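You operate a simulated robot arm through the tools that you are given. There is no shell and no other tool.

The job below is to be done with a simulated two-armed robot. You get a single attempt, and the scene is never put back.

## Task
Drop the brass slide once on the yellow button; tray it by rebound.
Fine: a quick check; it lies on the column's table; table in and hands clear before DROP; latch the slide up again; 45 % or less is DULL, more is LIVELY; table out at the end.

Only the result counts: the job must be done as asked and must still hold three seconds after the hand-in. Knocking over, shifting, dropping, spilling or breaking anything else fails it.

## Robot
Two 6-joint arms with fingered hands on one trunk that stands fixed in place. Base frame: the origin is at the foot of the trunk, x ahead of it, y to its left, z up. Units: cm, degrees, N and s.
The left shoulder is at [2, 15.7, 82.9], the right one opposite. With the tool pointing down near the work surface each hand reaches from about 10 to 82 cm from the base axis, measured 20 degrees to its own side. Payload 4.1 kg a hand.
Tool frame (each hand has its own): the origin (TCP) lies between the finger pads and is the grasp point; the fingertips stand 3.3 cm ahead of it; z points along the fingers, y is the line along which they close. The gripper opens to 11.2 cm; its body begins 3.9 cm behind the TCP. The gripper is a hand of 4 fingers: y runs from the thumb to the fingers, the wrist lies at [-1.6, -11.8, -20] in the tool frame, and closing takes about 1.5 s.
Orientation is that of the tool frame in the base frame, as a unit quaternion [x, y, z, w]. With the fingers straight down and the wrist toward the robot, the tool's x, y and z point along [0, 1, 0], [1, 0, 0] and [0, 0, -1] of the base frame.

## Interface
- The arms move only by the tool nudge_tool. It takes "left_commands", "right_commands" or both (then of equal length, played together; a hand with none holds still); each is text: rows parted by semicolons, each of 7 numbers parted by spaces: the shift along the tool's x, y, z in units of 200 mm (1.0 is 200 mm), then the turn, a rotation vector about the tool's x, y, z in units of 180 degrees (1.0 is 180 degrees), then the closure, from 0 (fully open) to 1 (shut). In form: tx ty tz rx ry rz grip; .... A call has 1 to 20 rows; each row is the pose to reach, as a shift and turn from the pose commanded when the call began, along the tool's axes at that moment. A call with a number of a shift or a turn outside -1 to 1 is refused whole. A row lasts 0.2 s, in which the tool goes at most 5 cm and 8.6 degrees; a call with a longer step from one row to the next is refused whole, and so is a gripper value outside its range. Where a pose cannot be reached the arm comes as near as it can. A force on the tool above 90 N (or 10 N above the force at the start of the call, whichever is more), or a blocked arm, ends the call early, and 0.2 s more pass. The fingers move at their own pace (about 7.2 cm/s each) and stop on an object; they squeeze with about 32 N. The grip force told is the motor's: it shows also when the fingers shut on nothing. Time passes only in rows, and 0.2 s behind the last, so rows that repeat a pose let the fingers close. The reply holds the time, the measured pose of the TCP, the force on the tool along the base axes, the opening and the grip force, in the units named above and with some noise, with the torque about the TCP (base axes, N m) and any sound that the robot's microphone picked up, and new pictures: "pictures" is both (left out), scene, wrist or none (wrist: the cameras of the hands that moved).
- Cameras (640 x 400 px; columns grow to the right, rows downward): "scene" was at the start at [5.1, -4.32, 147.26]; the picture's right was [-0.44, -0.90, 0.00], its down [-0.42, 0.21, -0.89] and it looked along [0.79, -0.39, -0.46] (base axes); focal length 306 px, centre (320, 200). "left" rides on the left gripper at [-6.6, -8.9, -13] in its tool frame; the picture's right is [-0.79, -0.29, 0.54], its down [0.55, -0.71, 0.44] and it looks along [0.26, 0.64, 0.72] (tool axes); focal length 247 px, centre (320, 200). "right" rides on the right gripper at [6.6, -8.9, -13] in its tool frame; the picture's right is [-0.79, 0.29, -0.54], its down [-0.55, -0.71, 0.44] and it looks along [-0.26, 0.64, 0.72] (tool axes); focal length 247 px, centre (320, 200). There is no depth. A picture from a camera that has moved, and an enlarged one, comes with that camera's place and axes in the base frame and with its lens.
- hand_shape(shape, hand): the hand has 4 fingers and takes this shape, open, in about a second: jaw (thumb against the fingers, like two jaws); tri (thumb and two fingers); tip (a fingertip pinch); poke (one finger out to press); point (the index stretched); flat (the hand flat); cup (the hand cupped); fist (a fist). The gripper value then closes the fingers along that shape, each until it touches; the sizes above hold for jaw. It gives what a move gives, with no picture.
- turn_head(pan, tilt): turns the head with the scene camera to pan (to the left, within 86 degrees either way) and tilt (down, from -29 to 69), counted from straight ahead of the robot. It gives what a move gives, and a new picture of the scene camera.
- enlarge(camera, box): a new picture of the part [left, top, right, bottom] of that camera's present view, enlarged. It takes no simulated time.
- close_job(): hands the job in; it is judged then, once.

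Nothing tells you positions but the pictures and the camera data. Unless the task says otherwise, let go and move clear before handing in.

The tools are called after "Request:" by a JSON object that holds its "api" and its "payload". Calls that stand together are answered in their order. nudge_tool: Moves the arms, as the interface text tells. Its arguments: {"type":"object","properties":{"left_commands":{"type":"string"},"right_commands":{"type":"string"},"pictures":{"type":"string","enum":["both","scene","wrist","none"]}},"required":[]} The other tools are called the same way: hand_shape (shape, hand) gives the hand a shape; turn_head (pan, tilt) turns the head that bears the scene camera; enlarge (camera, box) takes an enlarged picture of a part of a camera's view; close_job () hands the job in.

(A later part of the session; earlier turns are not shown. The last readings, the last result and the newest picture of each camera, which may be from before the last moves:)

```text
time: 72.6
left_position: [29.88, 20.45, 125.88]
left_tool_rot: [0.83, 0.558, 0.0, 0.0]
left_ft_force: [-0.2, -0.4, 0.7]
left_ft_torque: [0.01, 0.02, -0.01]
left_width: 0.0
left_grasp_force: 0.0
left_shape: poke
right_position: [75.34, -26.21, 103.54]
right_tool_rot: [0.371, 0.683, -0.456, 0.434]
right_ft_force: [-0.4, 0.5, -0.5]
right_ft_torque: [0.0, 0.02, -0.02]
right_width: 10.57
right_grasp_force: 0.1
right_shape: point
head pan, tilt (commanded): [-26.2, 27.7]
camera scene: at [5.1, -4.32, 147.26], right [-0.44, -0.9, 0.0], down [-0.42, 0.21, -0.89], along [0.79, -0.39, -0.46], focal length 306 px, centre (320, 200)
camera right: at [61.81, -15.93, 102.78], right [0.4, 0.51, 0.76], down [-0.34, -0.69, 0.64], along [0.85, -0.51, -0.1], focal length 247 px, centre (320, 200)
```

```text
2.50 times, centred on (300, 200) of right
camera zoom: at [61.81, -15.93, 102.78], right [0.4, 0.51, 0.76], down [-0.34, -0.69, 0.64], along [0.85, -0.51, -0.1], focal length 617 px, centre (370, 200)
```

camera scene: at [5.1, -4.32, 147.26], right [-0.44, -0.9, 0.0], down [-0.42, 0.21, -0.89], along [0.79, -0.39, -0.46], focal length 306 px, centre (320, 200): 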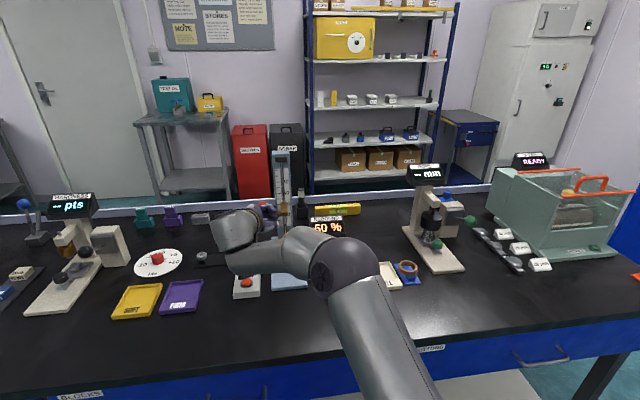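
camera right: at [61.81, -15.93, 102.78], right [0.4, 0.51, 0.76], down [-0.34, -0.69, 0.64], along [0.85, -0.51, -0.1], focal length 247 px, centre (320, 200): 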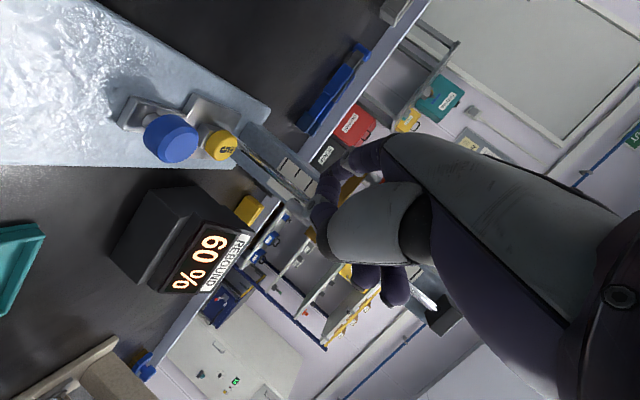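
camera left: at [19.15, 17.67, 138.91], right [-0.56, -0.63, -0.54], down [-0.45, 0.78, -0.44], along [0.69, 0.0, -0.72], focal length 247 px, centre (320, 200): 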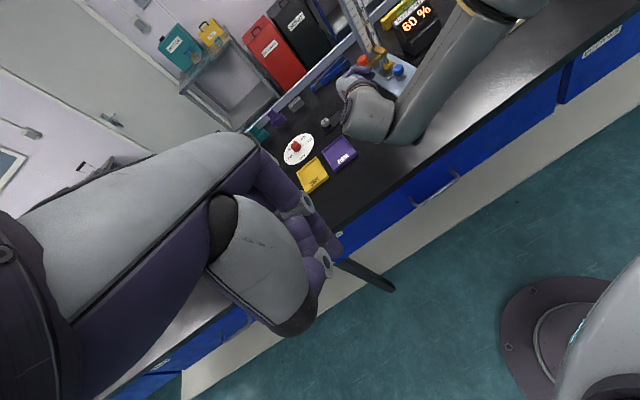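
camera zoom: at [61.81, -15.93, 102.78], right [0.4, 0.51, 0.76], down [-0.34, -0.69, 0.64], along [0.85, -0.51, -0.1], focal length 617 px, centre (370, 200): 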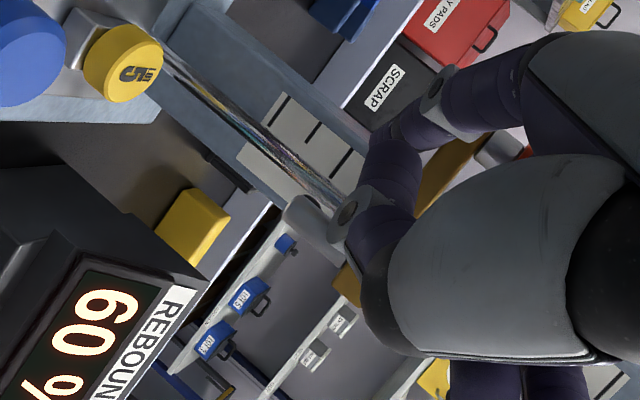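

The slide keeps riding on the finger. Next I raise another 8 cm while levelling the hand a little to keep within reach near the top.

Request:
{"api": "nudge_tool", "payload": {"right_commands": "-0.0084 -0.0037 -0.0028 0.0002 -0.001 0.002 0; -0.0224 -0.0099 -0.0075 0.0006 -0.0026 0.0053 0; -0.0391 -0.0174 -0.0132 0.001 -0.0046 0.0093 0; -0.0587 -0.026 -0.0198 0.0014 -0.0069 0.014 0; -0.0782 -0.0347 -0.0264 0.0019 -0.0092 0.0186 0; -0.0978 -0.0434 -0.033 0.0024 -0.0114 0.0233 0; -0.1173 -0.0521 -0.0396 0.0029 -0.0137 0.028 0; -0.1369 -0.0608 -0.0462 0.0034 -0.016 0.0326 0; -0.1565 -0.0694 -0.0528 0.0039 -0.0183 0.0373 0; -0.176 -0.0781 -0.0593 0.0043 -0.0206 0.042 0; -0.1956 -0.0868 -0.0659 0.0048 -0.0229 0.0466 0; -0.2151 -0.0955 -0.0725 0.0053 -0.0252 0.0513 0; -0.2347 -0.1042 -0.0791 0.0058 -0.0275 0.0559 0; -0.2543 -0.1128 -0.0857 0.0063 -0.0298 0.0606 0; -0.271 -0.1203 -0.0914 0.0067 -0.0317 0.0646 0; -0.2794 -0.124 -0.0942 0.0069 -0.0327 0.0666 0", "pictures": "both"}}

Request:
{"api": "enlarge", "payload": {"camera": "scene", "box": [230, 140, 310, 230]}}

Request:
{"api": "enlarge", "payload": {"camera": "right", "box": [200, 120, 400, 280]}}

```text
time: 76.0
left_position: [29.92, 20.37, 125.97]
left_tool_rot: [0.83, 0.557, 0.001, -0.001]
left_ft_force: [-0.5, 0.1, -0.2]
left_ft_torque: [-0.02, -0.02, -0.01]
left_width: 0.0
left_grasp_force: 0.1
left_shape: poke
right_position: [74.72, -25.79, 109.98]
right_tool_rot: [0.422, 0.612, -0.434, 0.509]
right_ft_force: [0.1, -0.5, -1.3]
right_ft_torque: [-0.04, 0.09, -0.02]
right_width: 0.0
right_grasp_force: 0.0
right_shape: point
head pan, tilt (commanded): [-26.2, 27.7]
camera scene: at [5.11, -4.32, 147.26], right [-0.44, -0.9, 0.0], down [-0.42, 0.21, -0.89], along [0.79, -0.39, -0.46], focal length 306 px, centre (320, 200)
camera right: at [61.97, -15.24, 105.6], right [0.24, 0.54, 0.81], down [-0.5, -0.65, 0.57], along [0.83, -0.54, 0.11], focal length 247 px, centre (320, 200)
```

scene: 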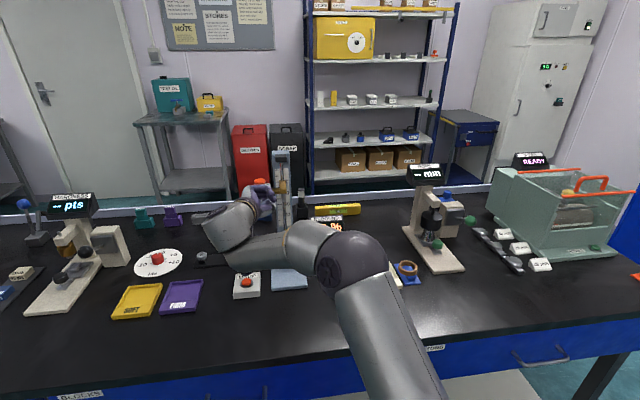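
right: 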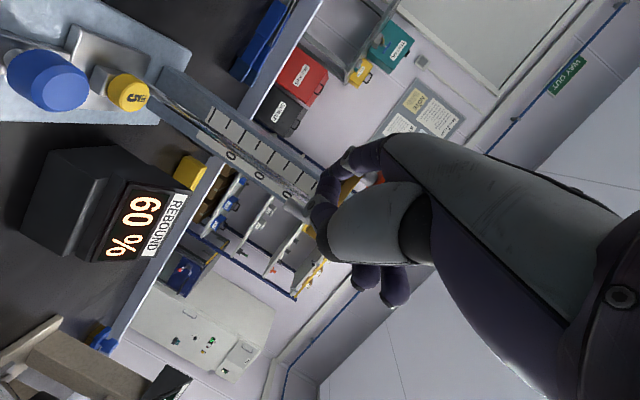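

```text
4.44 times, centred on (270, 185) of scene
camera zoom: at [5.11, -4.32, 147.26], right [-0.44, -0.9, 0.0], down [-0.42, 0.21, -0.89], along [0.79, -0.39, -0.46], focal length 1360 px, centre (542, 267)
```

zoom: 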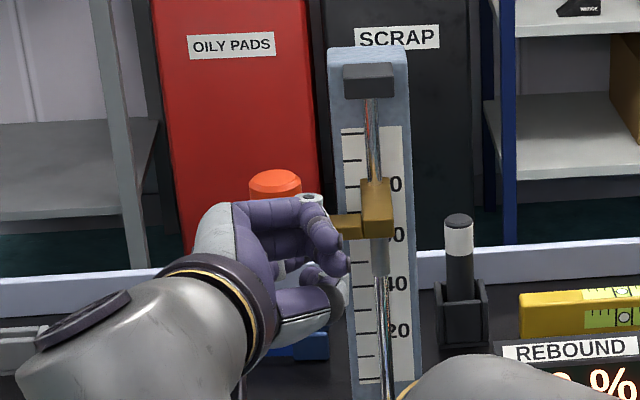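

```text
2.50 times, centred on (300, 200) of right
camera zoom: at [61.97, -15.24, 105.6], right [0.24, 0.54, 0.81], down [-0.5, -0.65, 0.57], along [0.83, -0.54, 0.11], focal length 617 px, centre (370, 200)
```

zoom: 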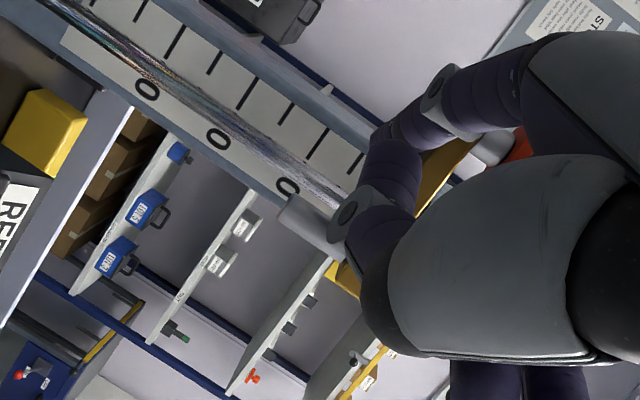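

The slide is now within about 4.5 cm of its latched height and still rides securely. I raise another 3.5 cm gently.

Request:
{"api": "nudge_tool", "payload": {"right_commands": "-0.0099 -0.001 -0.0011 0 0 0 0; -0.0297 -0.0031 -0.0032 0 0 0 0; -0.0495 -0.0051 -0.0053 0 0 0 0; -0.0692 -0.0071 -0.0074 0 0 0 0; -0.089 -0.0092 -0.0095 0 0 0 0; -0.1088 -0.0112 -0.0116 0 0 0 0; -0.1286 -0.0133 -0.0137 0 0 0 0; -0.1484 -0.0153 -0.0158 0 0 0 0; -0.1632 -0.0168 -0.0173 0 0 0 0; -0.1731 -0.0179 -0.0184 0 0 0 0", "pictures": "both"}}

Request:
{"api": "enlarge", "payload": {"camera": "scene", "box": [240, 140, 310, 210]}}

Request:
{"api": "enlarge", "payload": {"camera": "right", "box": [200, 120, 400, 280]}}

```text
time: 78.2
left_position: [29.96, 20.35, 125.78]
left_tool_rot: [0.83, 0.558, 0.0, 0.0]
left_ft_force: [0.2, 0.1, -0.7]
left_ft_torque: [0.0, -0.01, 0.02]
left_width: 0.0
left_grasp_force: 0.1
left_shape: poke
right_position: [74.66, -25.8, 113.47]
right_tool_rot: [0.422, 0.612, -0.434, 0.509]
right_ft_force: [1.3, 0.3, -0.1]
right_ft_torque: [0.02, -0.05, 0.0]
right_width: 0.0
right_grasp_force: 0.1
right_shape: point
head pan, tilt (commanded): [-26.2, 27.7]
camera scene: at [5.1, -4.32, 147.26], right [-0.44, -0.9, 0.0], down [-0.42, 0.21, -0.89], along [0.79, -0.39, -0.46], focal length 306 px, centre (320, 200)
camera right: at [61.91, -15.24, 109.15], right [0.24, 0.54, 0.81], down [-0.5, -0.65, 0.57], along [0.83, -0.54, 0.11], focal length 247 px, centre (320, 200)
```

scene: 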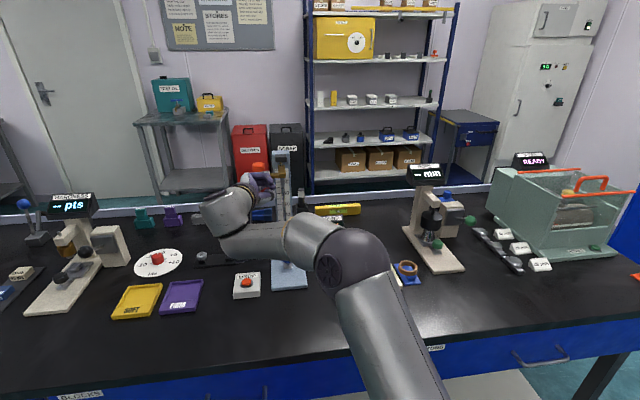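
right: 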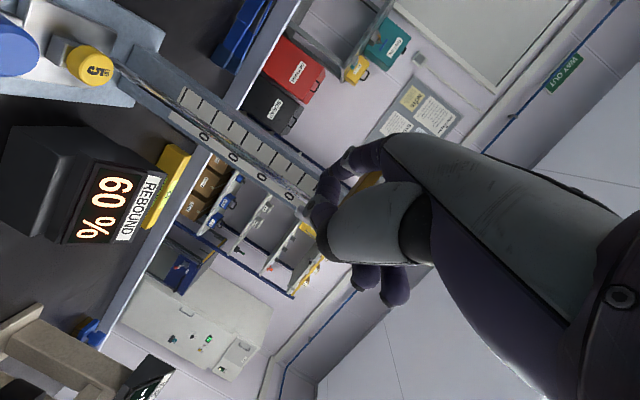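

```text
5.71 times, centred on (275, 175) of scene
camera zoom: at [5.1, -4.32, 147.26], right [-0.44, -0.9, 0.0], down [-0.42, 0.21, -0.89], along [0.79, -0.39, -0.46], focal length 1748 px, centre (577, 343)
```

zoom: 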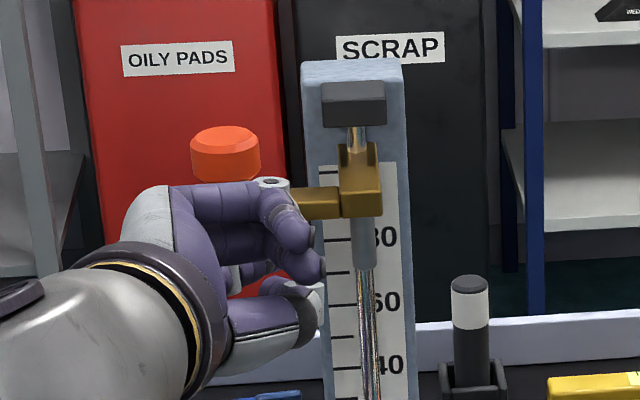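

```text
2.50 times, centred on (300, 200) of right
camera zoom: at [61.91, -15.24, 109.15], right [0.24, 0.54, 0.81], down [-0.5, -0.65, 0.57], along [0.83, -0.54, 0.11], focal length 617 px, centre (370, 200)
```

zoom: 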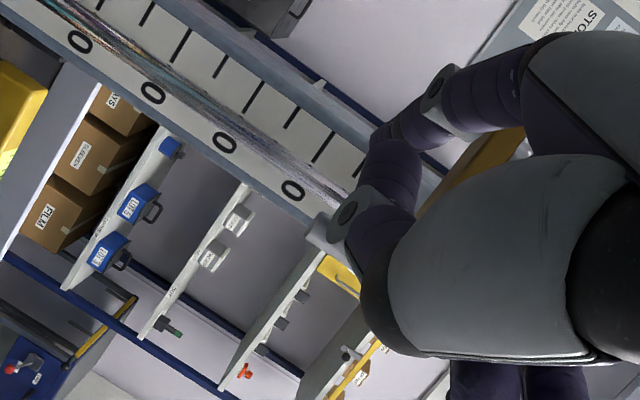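

By comparison with the first pictures the slide is back at about its original height, but I heard no click. I raise in tiny steps and listen for the latch.

Request:
{"api": "nudge_tool", "payload": {"right_commands": "-0.005 -0.0005 -0.0005 0 0 0 0; -0.01 -0.001 -0.001 0 0 0 0; -0.015 -0.0015 -0.0016 0 0 0 0; -0.02 -0.002 -0.0021 0 0 0 0; -0.02 -0.002 -0.0021 0 0 0 0", "pictures": "none"}}

Request:
{"api": "enlarge", "payload": {"camera": "scene", "box": [245, 145, 309, 185]}}

```text
time: 79.4
left_position: [29.9, 20.38, 125.82]
left_tool_rot: [0.83, 0.557, 0.001, -0.001]
left_ft_force: [0.2, 0.2, -0.4]
left_ft_torque: [0.0, 0.01, -0.01]
left_width: 0.0
left_grasp_force: 0.1
left_shape: poke
right_position: [74.78, -25.84, 113.85]
right_tool_rot: [0.421, 0.612, -0.435, 0.509]
right_ft_force: [0.1, 0.2, 0.5]
right_ft_torque: [0.03, 0.05, -0.02]
right_width: 0.02
right_grasp_force: 0.0
right_shape: point
head pan, tilt (commanded): [-26.2, 27.7]
```

```text
10.00 times, centred on (277, 165) of scene
camera zoom: at [5.1, -4.32, 147.26], right [-0.44, -0.9, 0.0], down [-0.42, 0.21, -0.89], along [0.79, -0.39, -0.46], focal length 3059 px, centre (750, 550)
```

zoom: 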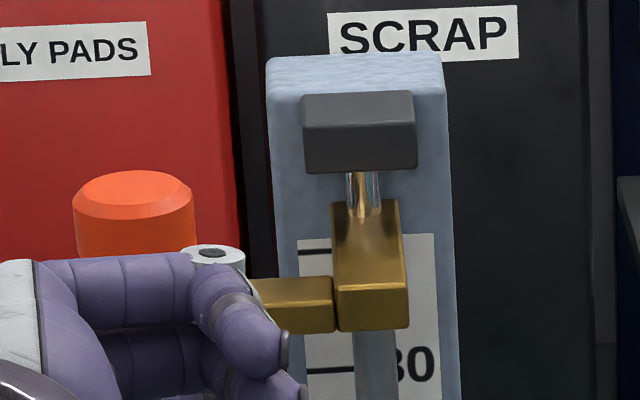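

The slide now matches its original latched position pixel for pixel. To test whether it holds, I lower the finger slightly, slowly enough that an unlatched slide would just follow it down.

Request:
{"api": "nudge_tool", "payload": {"right_commands": "0.005 0.0005 0.0005 0 0 0 0; 0.015 0.0015 0.0016 0 0 0 0; 0.025 0.0026 0.0027 0 0 0 0; 0.035 0.0036 0.0037 0 0 0 0; 0.045 0.0046 0.0048 0 0 0 0; 0.0495 0.0051 0.0053 0 0 0 0; 0.0495 0.0051 0.0053 0 0 0 0", "pictures": "none"}}

Request:
{"api": "enlarge", "payload": {"camera": "scene", "box": [245, 145, 309, 185]}}

```text
time: 81.0
left_position: [29.93, 20.36, 125.73]
left_tool_rot: [0.83, 0.557, 0.0, 0.0]
left_ft_force: [-1.2, 0.4, 0.0]
left_ft_torque: [-0.02, 0.02, -0.02]
left_width: 0.01
left_grasp_force: 0.1
left_shape: poke
right_position: [74.55, -25.78, 112.79]
right_tool_rot: [0.421, 0.612, -0.434, 0.51]
right_ft_force: [-1.6, -0.8, -0.1]
right_ft_torque: [-0.01, -0.03, -0.03]
right_width: 0.01
right_grasp_force: 0.0
right_shape: point
head pan, tilt (commanded): [-26.2, 27.7]
```

```text
10.00 times, centred on (277, 165) of scene
camera zoom: at [5.1, -4.32, 147.26], right [-0.44, -0.9, 0.0], down [-0.42, 0.21, -0.89], along [0.79, -0.39, -0.46], focal length 3059 px, centre (750, 550)
```

zoom: 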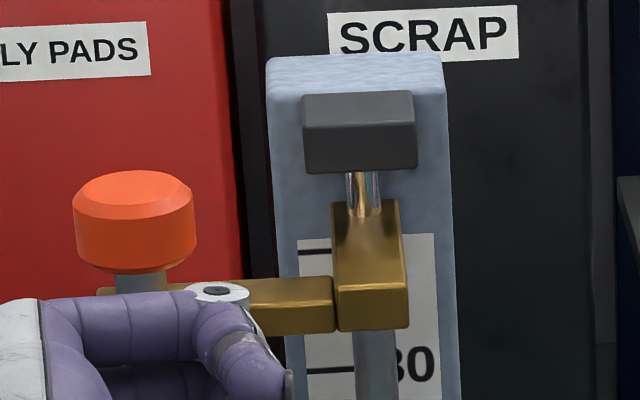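

The slide stayed put while the finger dropped 1 cm, so it's latched. I lower a bit more and withdraw the finger out to the left, back along its entry line.

Request:
{"api": "nudge_tool", "payload": {"right_commands": "0.025 0.0026 0.0026 0 0 0 0; 0.05 0.0052 0.0053 0 0 0 0; 0.0742 0.0077 0.0079 0 0 0 0; 0.0742 0.0077 -0.06 0 0 0 0; 0.0742 0.0077 -0.16 0 0 0 0; 0.0742 0.0077 -0.26 0 0 0 0; 0.0742 0.0077 -0.36 0 0 0 0; 0.0742 0.0077 -0.5 0 0 0 0; 0.0742 -0.1 -0.6 0 0 0 0; 0.0742 -0.25 -0.7 0 0 0 0; 0.0742 -0.25 -0.7 0 0 0 0", "pictures": "both"}}

Request:
{"api": "enlarge", "payload": {"camera": "scene", "box": [240, 140, 350, 290]}}

Request:
{"api": "enlarge", "payload": {"camera": "scene", "box": [245, 145, 309, 185]}}

```text
time: 83.4
left_position: [29.95, 20.38, 125.82]
left_tool_rot: [0.83, 0.557, 0.0, -0.001]
left_ft_force: [0.1, -0.4, -0.3]
left_ft_torque: [0.0, 0.0, 0.0]
left_width: 0.0
left_grasp_force: 0.0
left_shape: poke
right_position: [65.99, -13.51, 113.31]
right_tool_rot: [0.421, 0.613, -0.434, 0.508]
right_ft_force: [0.6, 0.4, -0.3]
right_ft_torque: [0.02, 0.03, 0.01]
right_width: 0.0
right_grasp_force: 0.1
right_shape: point
head pan, tilt (commanded): [-26.2, 27.7]
camera scene: at [5.11, -4.32, 147.26], right [-0.44, -0.9, 0.0], down [-0.42, 0.21, -0.89], along [0.79, -0.39, -0.46], focal length 306 px, centre (320, 200)
camera right: at [53.3, -2.98, 109.03], right [0.24, 0.54, 0.81], down [-0.5, -0.65, 0.57], along [0.83, -0.54, 0.11], focal length 247 px, centre (320, 200)
```

scene: 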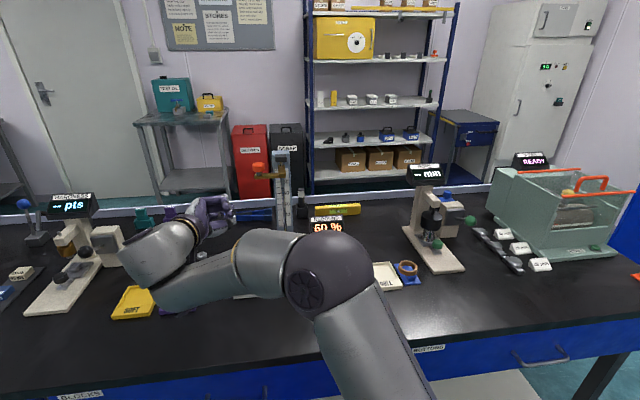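
right: 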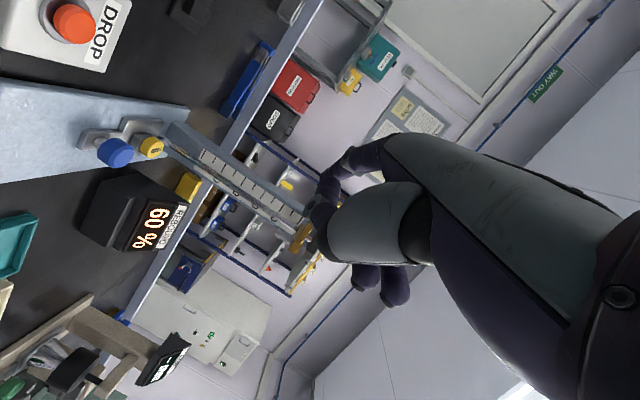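

```text
2.67 times, centred on (295, 215) of scene
camera zoom: at [5.11, -4.32, 147.26], right [-0.44, -0.9, 0.0], down [-0.42, 0.21, -0.89], along [0.79, -0.39, -0.46], focal length 816 px, centre (387, 160)
```

zoom: 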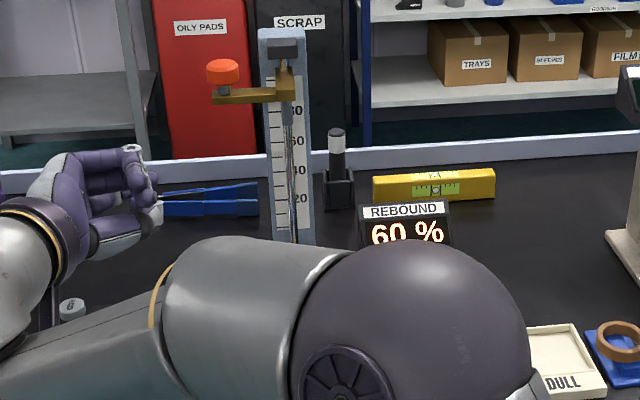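

```text
10.00 times, centred on (277, 165) of scene
camera zoom: at [5.11, -4.32, 147.26], right [-0.44, -0.9, 0.0], down [-0.42, 0.21, -0.89], along [0.79, -0.39, -0.46], focal length 3059 px, centre (750, 550)
```

zoom: 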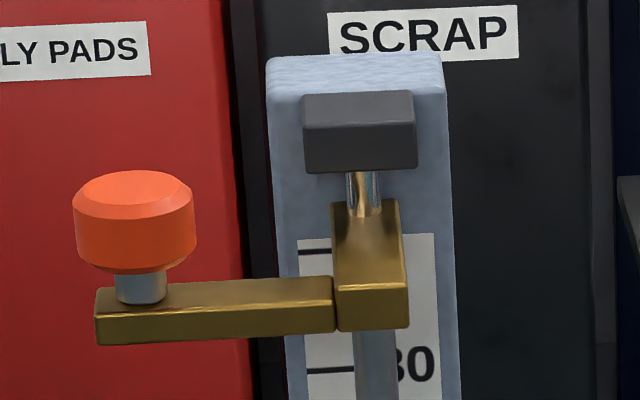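

The slide is latched up at its original place. Next: unwind the right hand to tool-down in free air, then shape it for gripping the blue knob.

Request:
{"api": "nudge_tool", "payload": {"right_commands": "0.01 -0.078 0.037 0.0107 0.0382 0.0163 0; 0.019 -0.157 0.075 0.0214 0.0763 0.0326 0; 0.029 -0.235 0.112 0.0321 0.1145 0.0489 0; 0.039 -0.313 0.15 0.0428 0.1526 0.0652 0; 0.048 -0.392 0.187 0.0535 0.1908 0.0815 0; 0.058 -0.47 0.225 0.0642 0.2289 0.0978 0; 0.068 -0.548 0.262 0.0749 0.2671 0.1141 0; 0.077 -0.627 0.299 0.0856 0.3052 0.1304 0; 0.087 -0.705 0.337 0.0963 0.3434 0.1467 0; 0.097 -0.783 0.374 0.107 0.3815 0.163 0; 0.106 -0.862 0.412 0.1177 0.4197 0.1793 0; 0.116 -0.94 0.449 0.1284 0.4578 0.1956 0", "pictures": "scene"}}

Request:
{"api": "hand_shape", "payload": {"shape": "tri", "hand": "right"}}

Request:
{"api": "enlarge", "payload": {"camera": "scene", "box": [230, 140, 350, 300]}}

Request:
{"api": "enlarge", "payload": {"camera": "right", "box": [120, 90, 300, 250]}}

```text
time: 86.0
left_position: [30.05, 20.36, 125.75]
left_tool_rot: [0.83, 0.558, -0.001, 0.0]
left_ft_force: [0.3, 0.1, -0.6]
left_ft_torque: [0.0, -0.03, -0.01]
left_width: 0.02
left_grasp_force: 0.1
left_shape: poke
right_position: [49.99, -27.03, 111.96]
right_tool_rot: [0.831, 0.557, 0.0, 0.0]
right_ft_force: [0.3, 1.1, -0.7]
right_ft_torque: [-0.02, 0.0, -0.02]
right_width: 0.01
right_grasp_force: 0.0
right_shape: point
head pan, tilt (commanded): [-26.2, 27.7]
camera scene: at [5.13, -4.28, 147.26], right [-0.44, -0.9, 0.0], down [-0.42, 0.21, -0.89], along [0.79, -0.39, -0.46], focal length 306 px, centre (320, 200)
```

scene: 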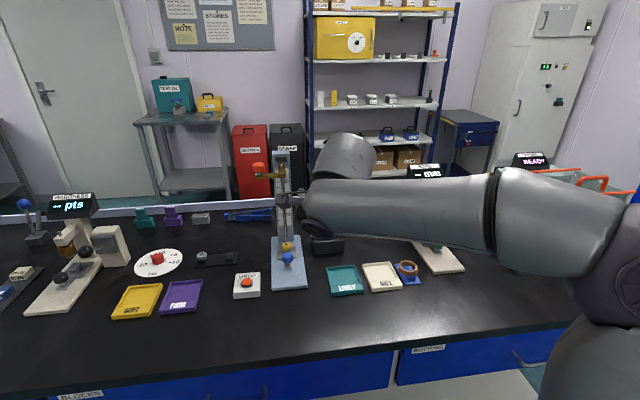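

```text
time: 86.9
left_position: [29.91, 20.35, 125.77]
left_tool_rot: [0.83, 0.557, 0.0, 0.001]
left_ft_force: [0.6, -0.1, 0.4]
left_ft_torque: [0.02, 0.0, 0.04]
left_width: 0.0
left_grasp_force: 0.0
left_shape: poke
right_position: [50.11, -27.15, 111.95]
right_tool_rot: [0.831, 0.557, 0.0, 0.002]
right_ft_force: [0.4, 0.3, 0.6]
right_ft_torque: [0.02, -0.01, -0.01]
right_width: 11.18
right_grasp_force: 0.0
right_shape: tri
head pan, tilt (commanded): [-26.2, 27.7]
```

```text
2.50 times, centred on (290, 220) of scene
camera zoom: at [5.1, -4.32, 147.26], right [-0.44, -0.9, 0.0], down [-0.42, 0.21, -0.89], along [0.79, -0.39, -0.46], focal length 765 px, centre (395, 150)
```

zoom: 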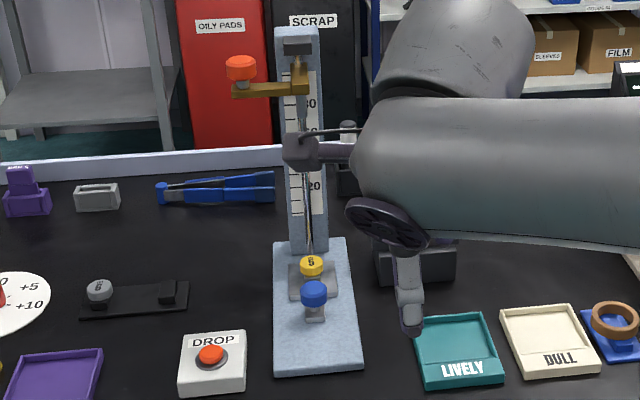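

```text
2.50 times, centred on (210, 170) of right
camera zoom: at [44.31, -17.6, 124.93], right [-0.04, -0.84, 0.54], down [-0.87, -0.24, -0.44], along [0.5, -0.48, -0.72], focal length 617 px, centre (595, 275)
```

zoom: 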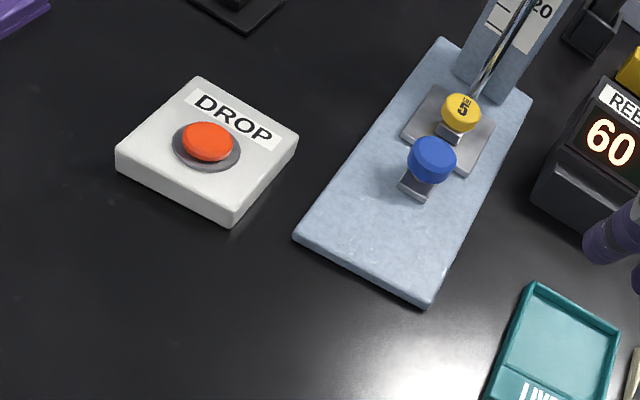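

All is intact: yellow on its post, table in, slide latched. I turn the right hand back to the sideways 45° grip pose.

Request:
{"api": "nudge_tool", "payload": {"right_commands": "0 0 0 -0.0146 -0.0136 -0.0352 0.2; 0 0 0 -0.0292 -0.0271 -0.0705 0.4; 0 0 0 -0.0438 -0.0407 -0.1057 0.4; 0 0 0 -0.0584 -0.0543 -0.1409 0.4; 0 0 0 -0.073 -0.0679 -0.1761 0.4; 0 0 0 -0.0876 -0.0814 -0.2114 0.4; 0 0 0 -0.1022 -0.095 -0.2466 0.4; 0 0 0 -0.1167 -0.1086 -0.2818 0.4; 0 0 0 -0.1313 -0.1221 -0.3171 0.4; 0 0 0 -0.1459 -0.1357 -0.3523 0.4; 0 0 0 -0.1605 -0.1493 -0.3875 0.4; 0 0 0 -0.1751 -0.1629 -0.4227 0.4; 0 0 0 -0.1897 -0.1764 -0.458 0.4; 0 0 0 -0.2043 -0.19 -0.4932 0.4", "pictures": "wrist"}}

Request:
{"api": "enlarge", "payload": {"camera": "right", "box": [180, 180, 320, 320]}}

Request:
{"api": "enlarge", "payload": {"camera": "scene", "box": [258, 230, 322, 290]}}

```text
time: 89.9
left_position: [29.8, 20.39, 125.79]
left_tool_rot: [0.83, 0.558, -0.001, 0.0]
left_ft_force: [0.0, 0.2, 0.4]
left_ft_torque: [0.01, -0.02, 0.01]
left_width: 0.01
left_grasp_force: 0.0
left_shape: poke
right_position: [50.07, -27.01, 112.05]
right_tool_rot: [0.146, 0.912, -0.061, 0.379]
right_ft_force: [0.3, -0.6, 0.3]
right_ft_torque: [0.0, 0.0, 0.0]
right_width: 6.78
right_grasp_force: 0.0
right_shape: tri
head pan, tilt (commanded): [-26.2, 27.7]
camera right: at [34.15, -31.21, 116.47], right [0.26, 0.22, 0.94], down [0.44, -0.89, 0.08], along [0.86, 0.39, -0.33], focal length 247 px, centre (320, 200)
```

right: 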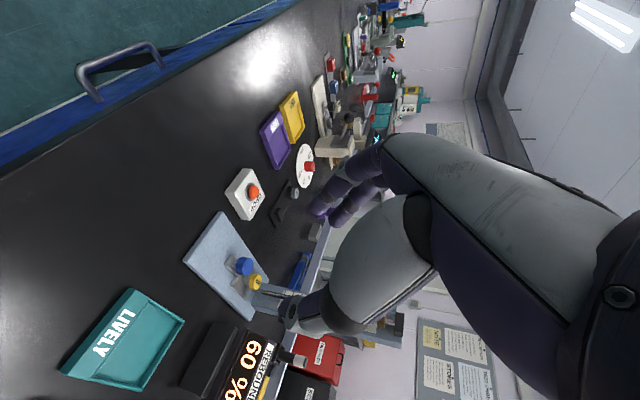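

```text
2.86 times, centred on (250, 250) of right
camera zoom: at [34.15, -31.21, 116.47], right [0.26, 0.22, 0.94], down [0.44, -0.89, 0.08], along [0.86, 0.39, -0.33], focal length 706 px, centre (520, 57)
```

zoom: 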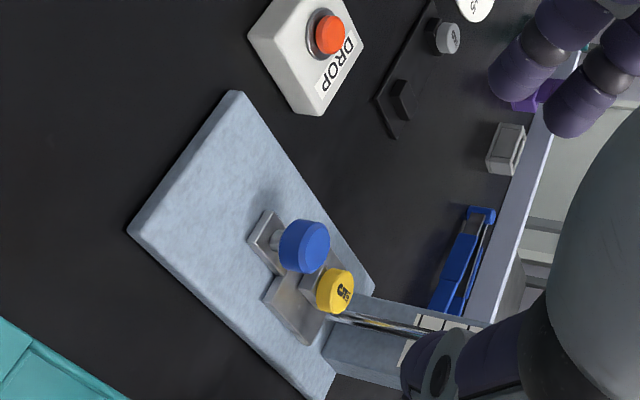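

```text
6.67 times, centred on (290, 260) of scene
camera zoom: at [5.09, -4.31, 147.26], right [-0.44, -0.9, 0.0], down [-0.42, 0.21, -0.89], along [0.79, -0.39, -0.46], focal length 2040 px, centre (520, -200)
```

zoom: 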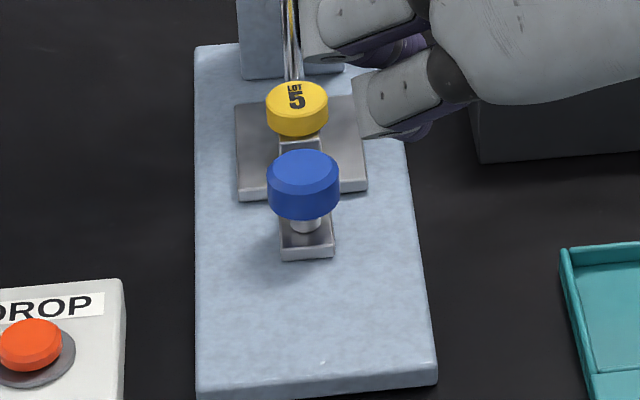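

The blue knob is now at about (73.9, -27.45). I approach to a pre-grasp 9 cm behind it along the tool axis.

Request:
{"api": "nudge_tool", "payload": {"right_commands": "-0.007 0.05 0.15 0 0 0 0.4; -0.014 0.1 0.3 0 0 0 0.4; -0.022 0.15 0.45 0 0 0 0.4; -0.029 0.2 0.6 0 0 0 0.4; -0.036 0.25 0.746 0 0 0 0.4", "pictures": "none"}}

Request:
{"api": "nudge_tool", "payload": {"right_commands": "-0.005 0.036 0.107 0 0 0 0.4; -0.01 0.071 0.213 0 0 0 0.4; -0.0155 0.107 0.32 0 0 0 0.4; -0.0155 0.107 0.32 0 0 0 0.4", "pictures": "wrist"}}

Request:
{"api": "enlarge", "payload": {"camera": "right", "box": [160, 120, 400, 370]}}

```text
time: 91.1
left_position: [29.79, 20.33, 125.89]
left_tool_rot: [0.83, 0.558, 0.0, 0.0]
left_ft_force: [0.1, -0.6, 0.4]
left_ft_torque: [0.0, -0.03, 0.0]
left_width: 0.01
left_grasp_force: 0.1
left_shape: poke
right_position: [62.08, -25.94, 102.16]
right_tool_rot: [0.146, 0.912, -0.061, 0.379]
right_ft_force: [-0.7, -1.0, 0.3]
right_ft_torque: [-0.01, 0.0, 0.0]
right_width: 6.77
right_grasp_force: 0.1
right_shape: tri
head pan, tilt (commanded): [-26.2, 27.7]
```

```text
time: 92.1
left_position: [29.81, 20.39, 125.93]
left_tool_rot: [0.83, 0.558, 0.0, 0.0]
left_ft_force: [0.1, -0.1, -0.7]
left_ft_torque: [0.0, 0.02, 0.0]
left_width: 0.0
left_grasp_force: 0.1
left_shape: poke
right_position: [67.32, -25.25, 97.77]
right_tool_rot: [0.146, 0.912, -0.06, 0.378]
right_ft_force: [0.1, -0.2, 0.0]
right_ft_torque: [-0.05, 0.01, -0.02]
right_width: 6.76
right_grasp_force: 0.0
right_shape: tri
head pan, tilt (commanded): [-26.2, 27.7]
camera right: at [51.35, -29.48, 102.17], right [0.26, 0.22, 0.94], down [0.44, -0.89, 0.08], along [0.86, 0.39, -0.33], focal length 247 px, centre (320, 200)
```

right: 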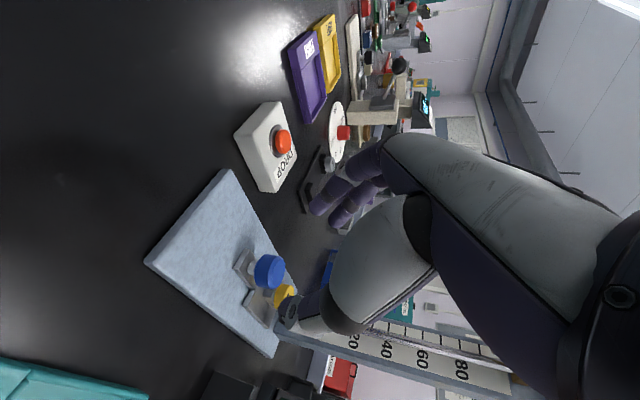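

```text
1.60 times, centred on (280, 245) of right
camera zoom: at [51.35, -29.48, 102.17], right [0.26, 0.22, 0.94], down [0.44, -0.89, 0.08], along [0.86, 0.39, -0.33], focal length 395 px, centre (384, 128)
```

zoom: 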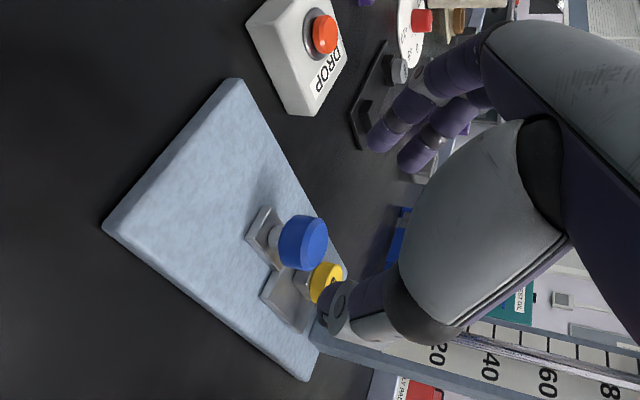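

The knob is on line to within 0.4 cm. I advance 8.7 cm with a small sideways correction, then close.

Request:
{"api": "nudge_tool", "payload": {"right_commands": "0 0.004 0.08 0 0 0 0.4; 0 0.008 0.16 0 0 0 0.4; 0 0.012 0.24 0 0 0 0.4; 0 0.015 0.31 0 0 0 0.4; 0 0.015 0.38 0 0 0 0.4; 0 0.015 0.435 0 0 0 0.4; 0 0.015 0.435 0 0 0 0.4", "pictures": "wrist"}}

Request:
{"api": "enlarge", "payload": {"camera": "right", "box": [200, 160, 400, 360]}}

```text
time: 93.7
left_position: [29.89, 20.28, 125.81]
left_tool_rot: [0.83, 0.558, 0.001, 0.0]
left_ft_force: [0.2, -0.4, -0.1]
left_ft_torque: [0.0, -0.02, -0.03]
left_width: 0.0
left_grasp_force: 0.1
left_shape: poke
right_position: [73.36, -26.89, 91.45]
right_tool_rot: [0.146, 0.912, -0.061, 0.379]
right_ft_force: [0.8, -0.6, 0.9]
right_ft_torque: [-0.01, -0.01, 0.0]
right_width: 6.73
right_grasp_force: 0.0
right_shape: tri
head pan, tilt (commanded): [-26.2, 27.7]
camera right: at [57.36, -31.08, 95.96], right [0.26, 0.22, 0.94], down [0.44, -0.89, 0.08], along [0.86, 0.39, -0.33], focal length 247 px, centre (320, 200)
```

right: 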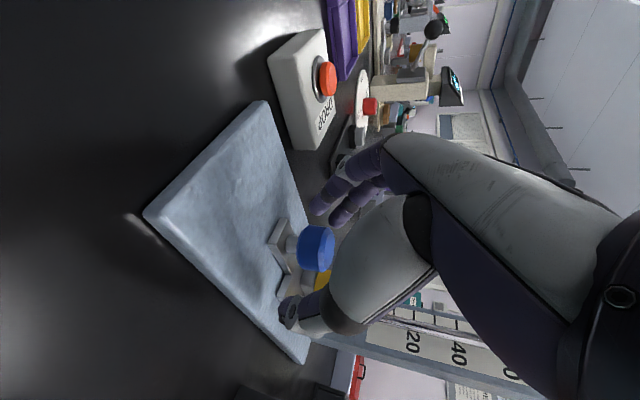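

```text
2.00 times, centred on (300, 260) of right
camera zoom: at [57.36, -31.08, 95.96], right [0.26, 0.22, 0.94], down [0.44, -0.89, 0.08], along [0.86, 0.39, -0.33], focal length 494 px, centre (360, 80)
```

zoom: 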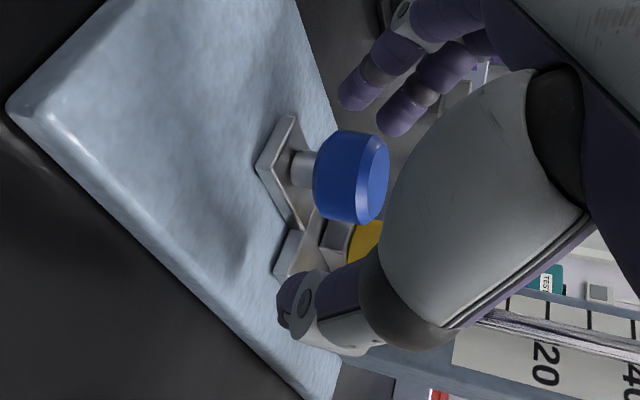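

Nicely straddled, like the first grip, and yellow is well clear of the fingertips. I close the hand.

Request:
{"api": "nudge_tool", "payload": {"right_commands": "0 0 0 0 0 0 0.6; 0 0 0 0 0 0 0.75; 0 0 0 0 0 0 0.9; 0 0 0 0 0 0 1; 0 0 0 0 0 0 1; 0 0 0 0 0 0 1; 0 0 0 0 0 0 1", "pictures": "wrist"}}

Request:
{"api": "enlarge", "payload": {"camera": "right", "box": [200, 160, 400, 360]}}

```text
time: 95.3
left_position: [29.98, 20.28, 125.76]
left_tool_rot: [0.83, 0.558, 0.0, -0.001]
left_ft_force: [0.2, 0.6, -0.3]
left_ft_torque: [-0.01, 0.0, -0.02]
left_width: 0.02
left_grasp_force: 0.1
left_shape: poke
right_position: [73.3, -27.04, 91.5]
right_tool_rot: [0.146, 0.912, -0.061, 0.378]
right_ft_force: [1.9, -1.9, -4.7]
right_ft_torque: [-0.07, 0.07, 0.0]
right_width: 1.93
right_grasp_force: 32.0
right_shape: tri
head pan, tilt (commanded): [-26.2, 27.7]
camera right: at [57.35, -31.09, 95.94], right [0.26, 0.22, 0.94], down [0.44, -0.89, 0.08], along [0.86, 0.39, -0.33], focal length 247 px, centre (320, 200)
```

right: 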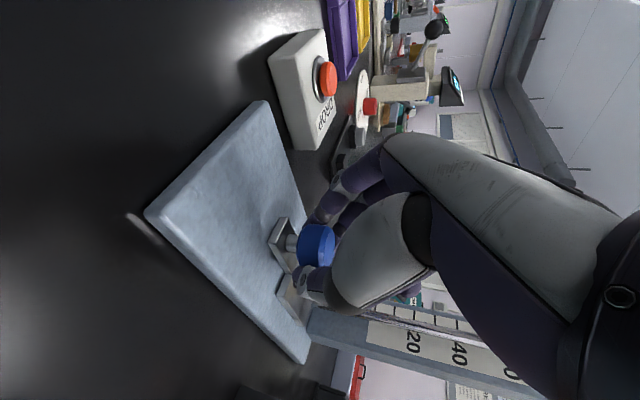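

```text
2.00 times, centred on (300, 260) of right
camera zoom: at [57.35, -31.09, 95.94], right [0.26, 0.22, 0.94], down [0.44, -0.89, 0.08], along [0.86, 0.39, -0.33], focal length 494 px, centre (360, 80)
```

zoom: 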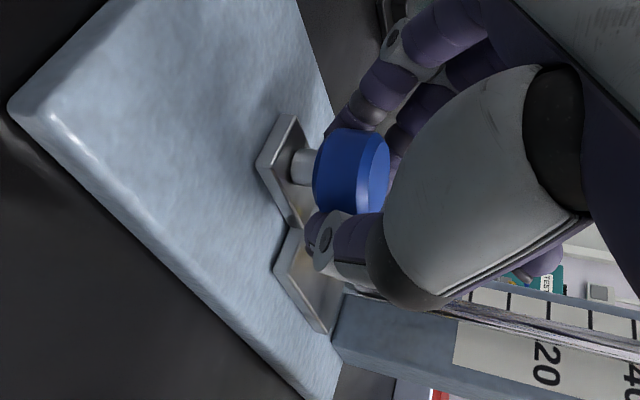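

Firm grip. I pull the table out smoothly by 9 cm first.

Request:
{"api": "nudge_tool", "payload": {"right_commands": "0.007 0 -0.007 0 0 0 1; 0.021 0 -0.021 0 0 0 1; 0.042 0 -0.042 0 0 0 1; 0.064 0 -0.064 0 0 0 1; 0.085 0 -0.085 0 0 0 1; 0.106 0 -0.106 0 0 0 1; 0.127 0 -0.127 0 0 0 1; 0.148 0 -0.148 0 0 0 1; 0.169 0 -0.17 0 0 0 1; 0.191 0 -0.191 0 0 0 1; 0.212 0 -0.212 0 0 0 1; 0.233 0 -0.233 0 0 0 1; 0.254 0 -0.254 0 0 0 1; 0.275 0 -0.276 0 0 0 1; 0.293 0 -0.293 0 0 0 1; 0.307 0 -0.307 0 0 0 1; 0.318 0 -0.318 0 0 0 1; 0.318 0 -0.318 0 0 0 1", "pictures": "both"}}

Request:
{"api": "enlarge", "payload": {"camera": "right", "box": [200, 160, 400, 360]}}

Request:
{"api": "enlarge", "payload": {"camera": "scene", "box": [240, 210, 340, 310]}}

```text
time: 99.1
left_position: [29.89, 20.46, 125.89]
left_tool_rot: [0.83, 0.558, 0.0, 0.0]
left_ft_force: [0.3, 0.9, 0.3]
left_ft_torque: [-0.04, 0.0, 0.01]
left_width: 0.01
left_grasp_force: 0.1
left_shape: poke
right_position: [64.74, -24.11, 91.61]
right_tool_rot: [0.146, 0.912, -0.061, 0.379]
right_ft_force: [-0.2, -7.2, -10.1]
right_ft_torque: [-0.1, 0.25, -0.04]
right_width: 1.88
right_grasp_force: 32.2
right_shape: tri
head pan, tilt (commanded): [-26.2, 27.7]
camera scene: at [5.13, -4.35, 147.25], right [-0.44, -0.9, 0.0], down [-0.42, 0.21, -0.89], along [0.79, -0.39, -0.46], focal length 306 px, centre (320, 200)
camera right: at [48.82, -28.25, 96.0], right [0.26, 0.22, 0.94], down [0.44, -0.89, 0.08], along [0.86, 0.39, -0.33], focal length 247 px, centre (320, 200)
```

scene: 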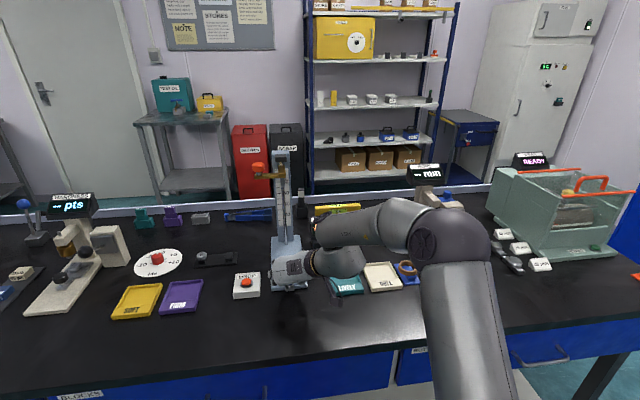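
right: 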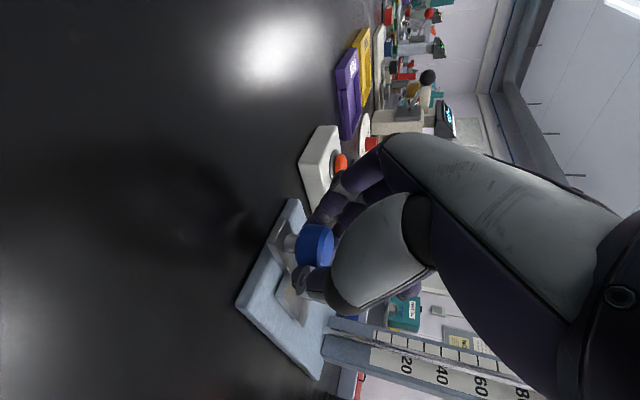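

```text
2.00 times, centred on (300, 260) of right
camera zoom: at [48.82, -28.25, 96.0], right [0.26, 0.22, 0.94], down [0.44, -0.89, 0.08], along [0.86, 0.39, -0.33], focal length 494 px, centre (360, 80)
```

zoom: 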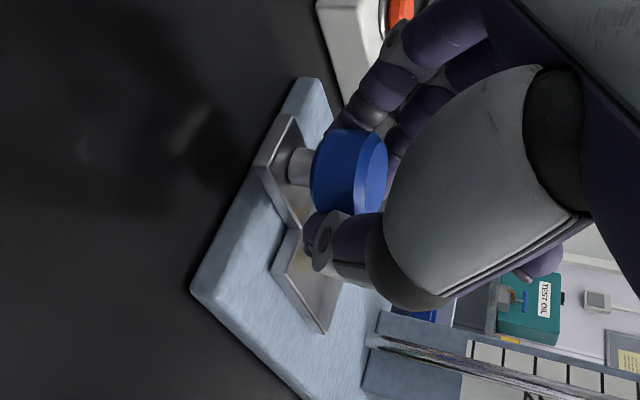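

```text
4.00 times, centred on (290, 260) of scene
camera zoom: at [5.13, -4.35, 147.25], right [-0.44, -0.9, 0.0], down [-0.42, 0.21, -0.89], along [0.79, -0.39, -0.46], focal length 1224 px, centre (440, -40)
```

zoom: 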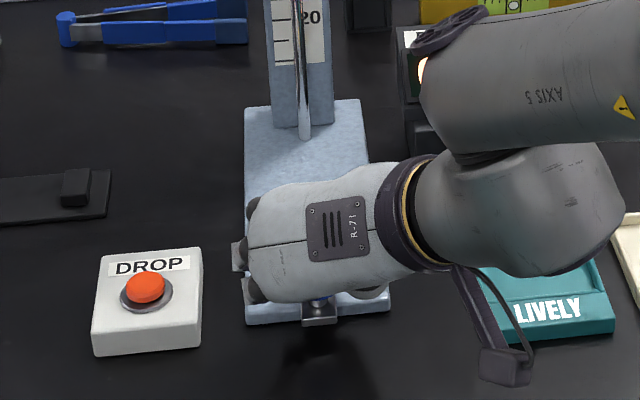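

Going smoothly. I pull the last part slowly and feel for the outer stop.

Request:
{"api": "nudge_tool", "payload": {"right_commands": "0.007 -0.003 -0.007 0 0 0 1; 0.018 -0.006 -0.018 0 0 0 1; 0.03 -0.008 -0.03 0 0 0 1; 0.042 -0.008 -0.042 0 0 0 1; 0.053 -0.008 -0.053 0 0 0 1; 0.058 -0.008 -0.058 0 0 0 1; 0.058 -0.008 -0.058 0 0 0 1", "pictures": "wrist"}}

Request:
{"api": "enlarge", "payload": {"camera": "right", "box": [200, 160, 400, 360]}}

Request:
{"api": "enlarge", "payload": {"camera": "scene", "box": [240, 210, 340, 310]}}

```text
time: 100.7
left_position: [29.9, 20.48, 125.81]
left_tool_rot: [0.83, 0.558, 0.0, 0.0]
left_ft_force: [0.5, -0.3, -0.9]
left_ft_torque: [0.01, 0.0, -0.01]
left_width: 0.0
left_grasp_force: 0.0
left_shape: poke
right_position: [63.15, -23.66, 91.61]
right_tool_rot: [0.146, 0.912, -0.062, 0.378]
right_ft_force: [-1.5, 2.6, -9.6]
right_ft_torque: [0.07, 0.23, 0.12]
right_width: 1.86
right_grasp_force: 32.5
right_shape: tri
head pan, tilt (commanded): [-26.2, 27.7]
camera right: at [47.22, -27.84, 96.01], right [0.26, 0.22, 0.94], down [0.44, -0.89, 0.08], along [0.86, 0.39, -0.33], focal length 247 px, centre (320, 200)
```

right: 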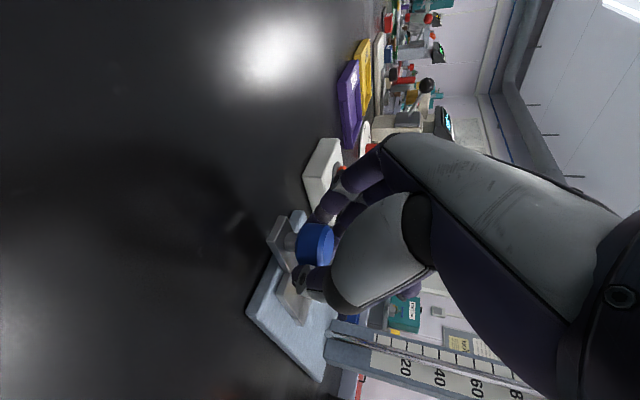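

```text
2.00 times, centred on (300, 260) of right
camera zoom: at [47.22, -27.84, 96.01], right [0.26, 0.22, 0.94], down [0.44, -0.89, 0.08], along [0.86, 0.39, -0.33], focal length 494 px, centre (360, 80)
```

zoom: 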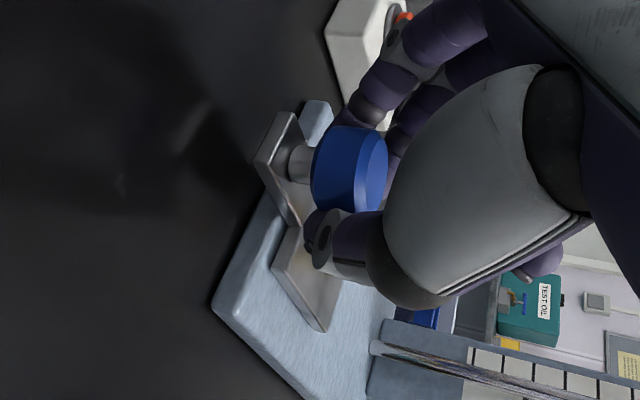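

```text
4.00 times, centred on (290, 260) of scene
camera zoom: at [5.13, -4.32, 147.26], right [-0.44, -0.9, 0.0], down [-0.42, 0.21, -0.89], along [0.79, -0.39, -0.46], focal length 1224 px, centre (440, -40)
```

zoom: 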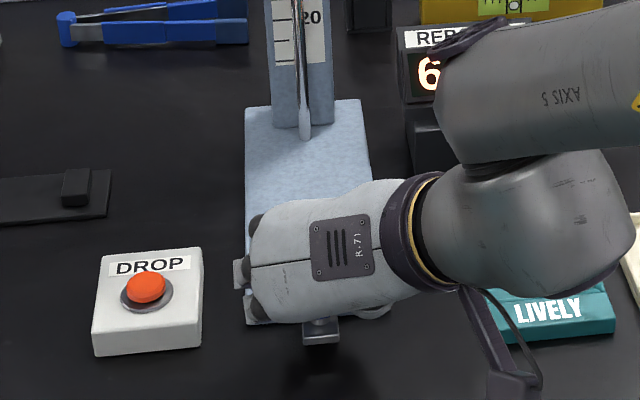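

It's within about 2 mm of the starting position. I pull 0.4 cm more to seat it at the outer stop.

Request:
{"api": "nudge_tool", "payload": {"right_commands": "0.004 0 -0.004 0 0 0 1; 0.008 0 -0.008 0 0 0 1; 0.012 0 -0.012 0 0 0 1; 0.014 0 -0.014 0 0 0 1; 0.014 0 -0.014 0 0 0 1", "pictures": "none"}}

Request:
{"api": "enlarge", "payload": {"camera": "scene", "box": [258, 230, 322, 300]}}

Request:
{"api": "enlarge", "payload": {"camera": "right", "box": [200, 160, 400, 360]}}

```text
time: 101.9
left_position: [30.01, 20.48, 125.88]
left_tool_rot: [0.83, 0.557, 0.001, 0.0]
left_ft_force: [-0.1, 0.1, 0.0]
left_ft_torque: [-0.02, -0.01, -0.02]
left_width: 0.0
left_grasp_force: 0.0
left_shape: poke
right_position: [62.86, -23.61, 91.62]
right_tool_rot: [0.146, 0.911, -0.063, 0.38]
right_ft_force: [17.8, -0.5, -8.4]
right_ft_torque: [0.04, -0.1, 0.08]
right_width: 1.83
right_grasp_force: 31.8
right_shape: tri
head pan, tilt (commanded): [-26.2, 27.7]
```

```text
5.71 times, centred on (290, 265) of scene
camera zoom: at [5.19, -4.33, 147.25], right [-0.44, -0.9, 0.0], down [-0.42, 0.21, -0.89], along [0.79, -0.39, -0.47], focal length 1748 px, centre (491, -171)
```

zoom: 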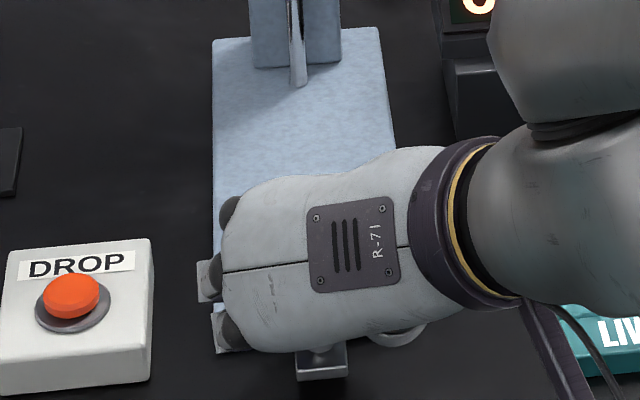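

```text
2.00 times, centred on (300, 260) of right
camera zoom: at [46.92, -27.78, 95.98], right [0.26, 0.22, 0.94], down [0.44, -0.89, 0.09], along [0.86, 0.39, -0.33], focal length 494 px, centre (360, 80)
```

zoom: 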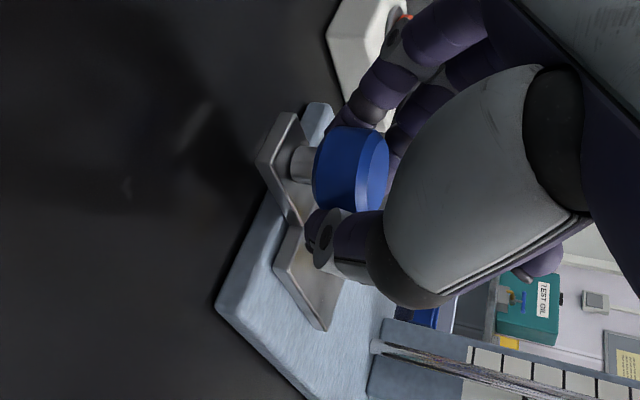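

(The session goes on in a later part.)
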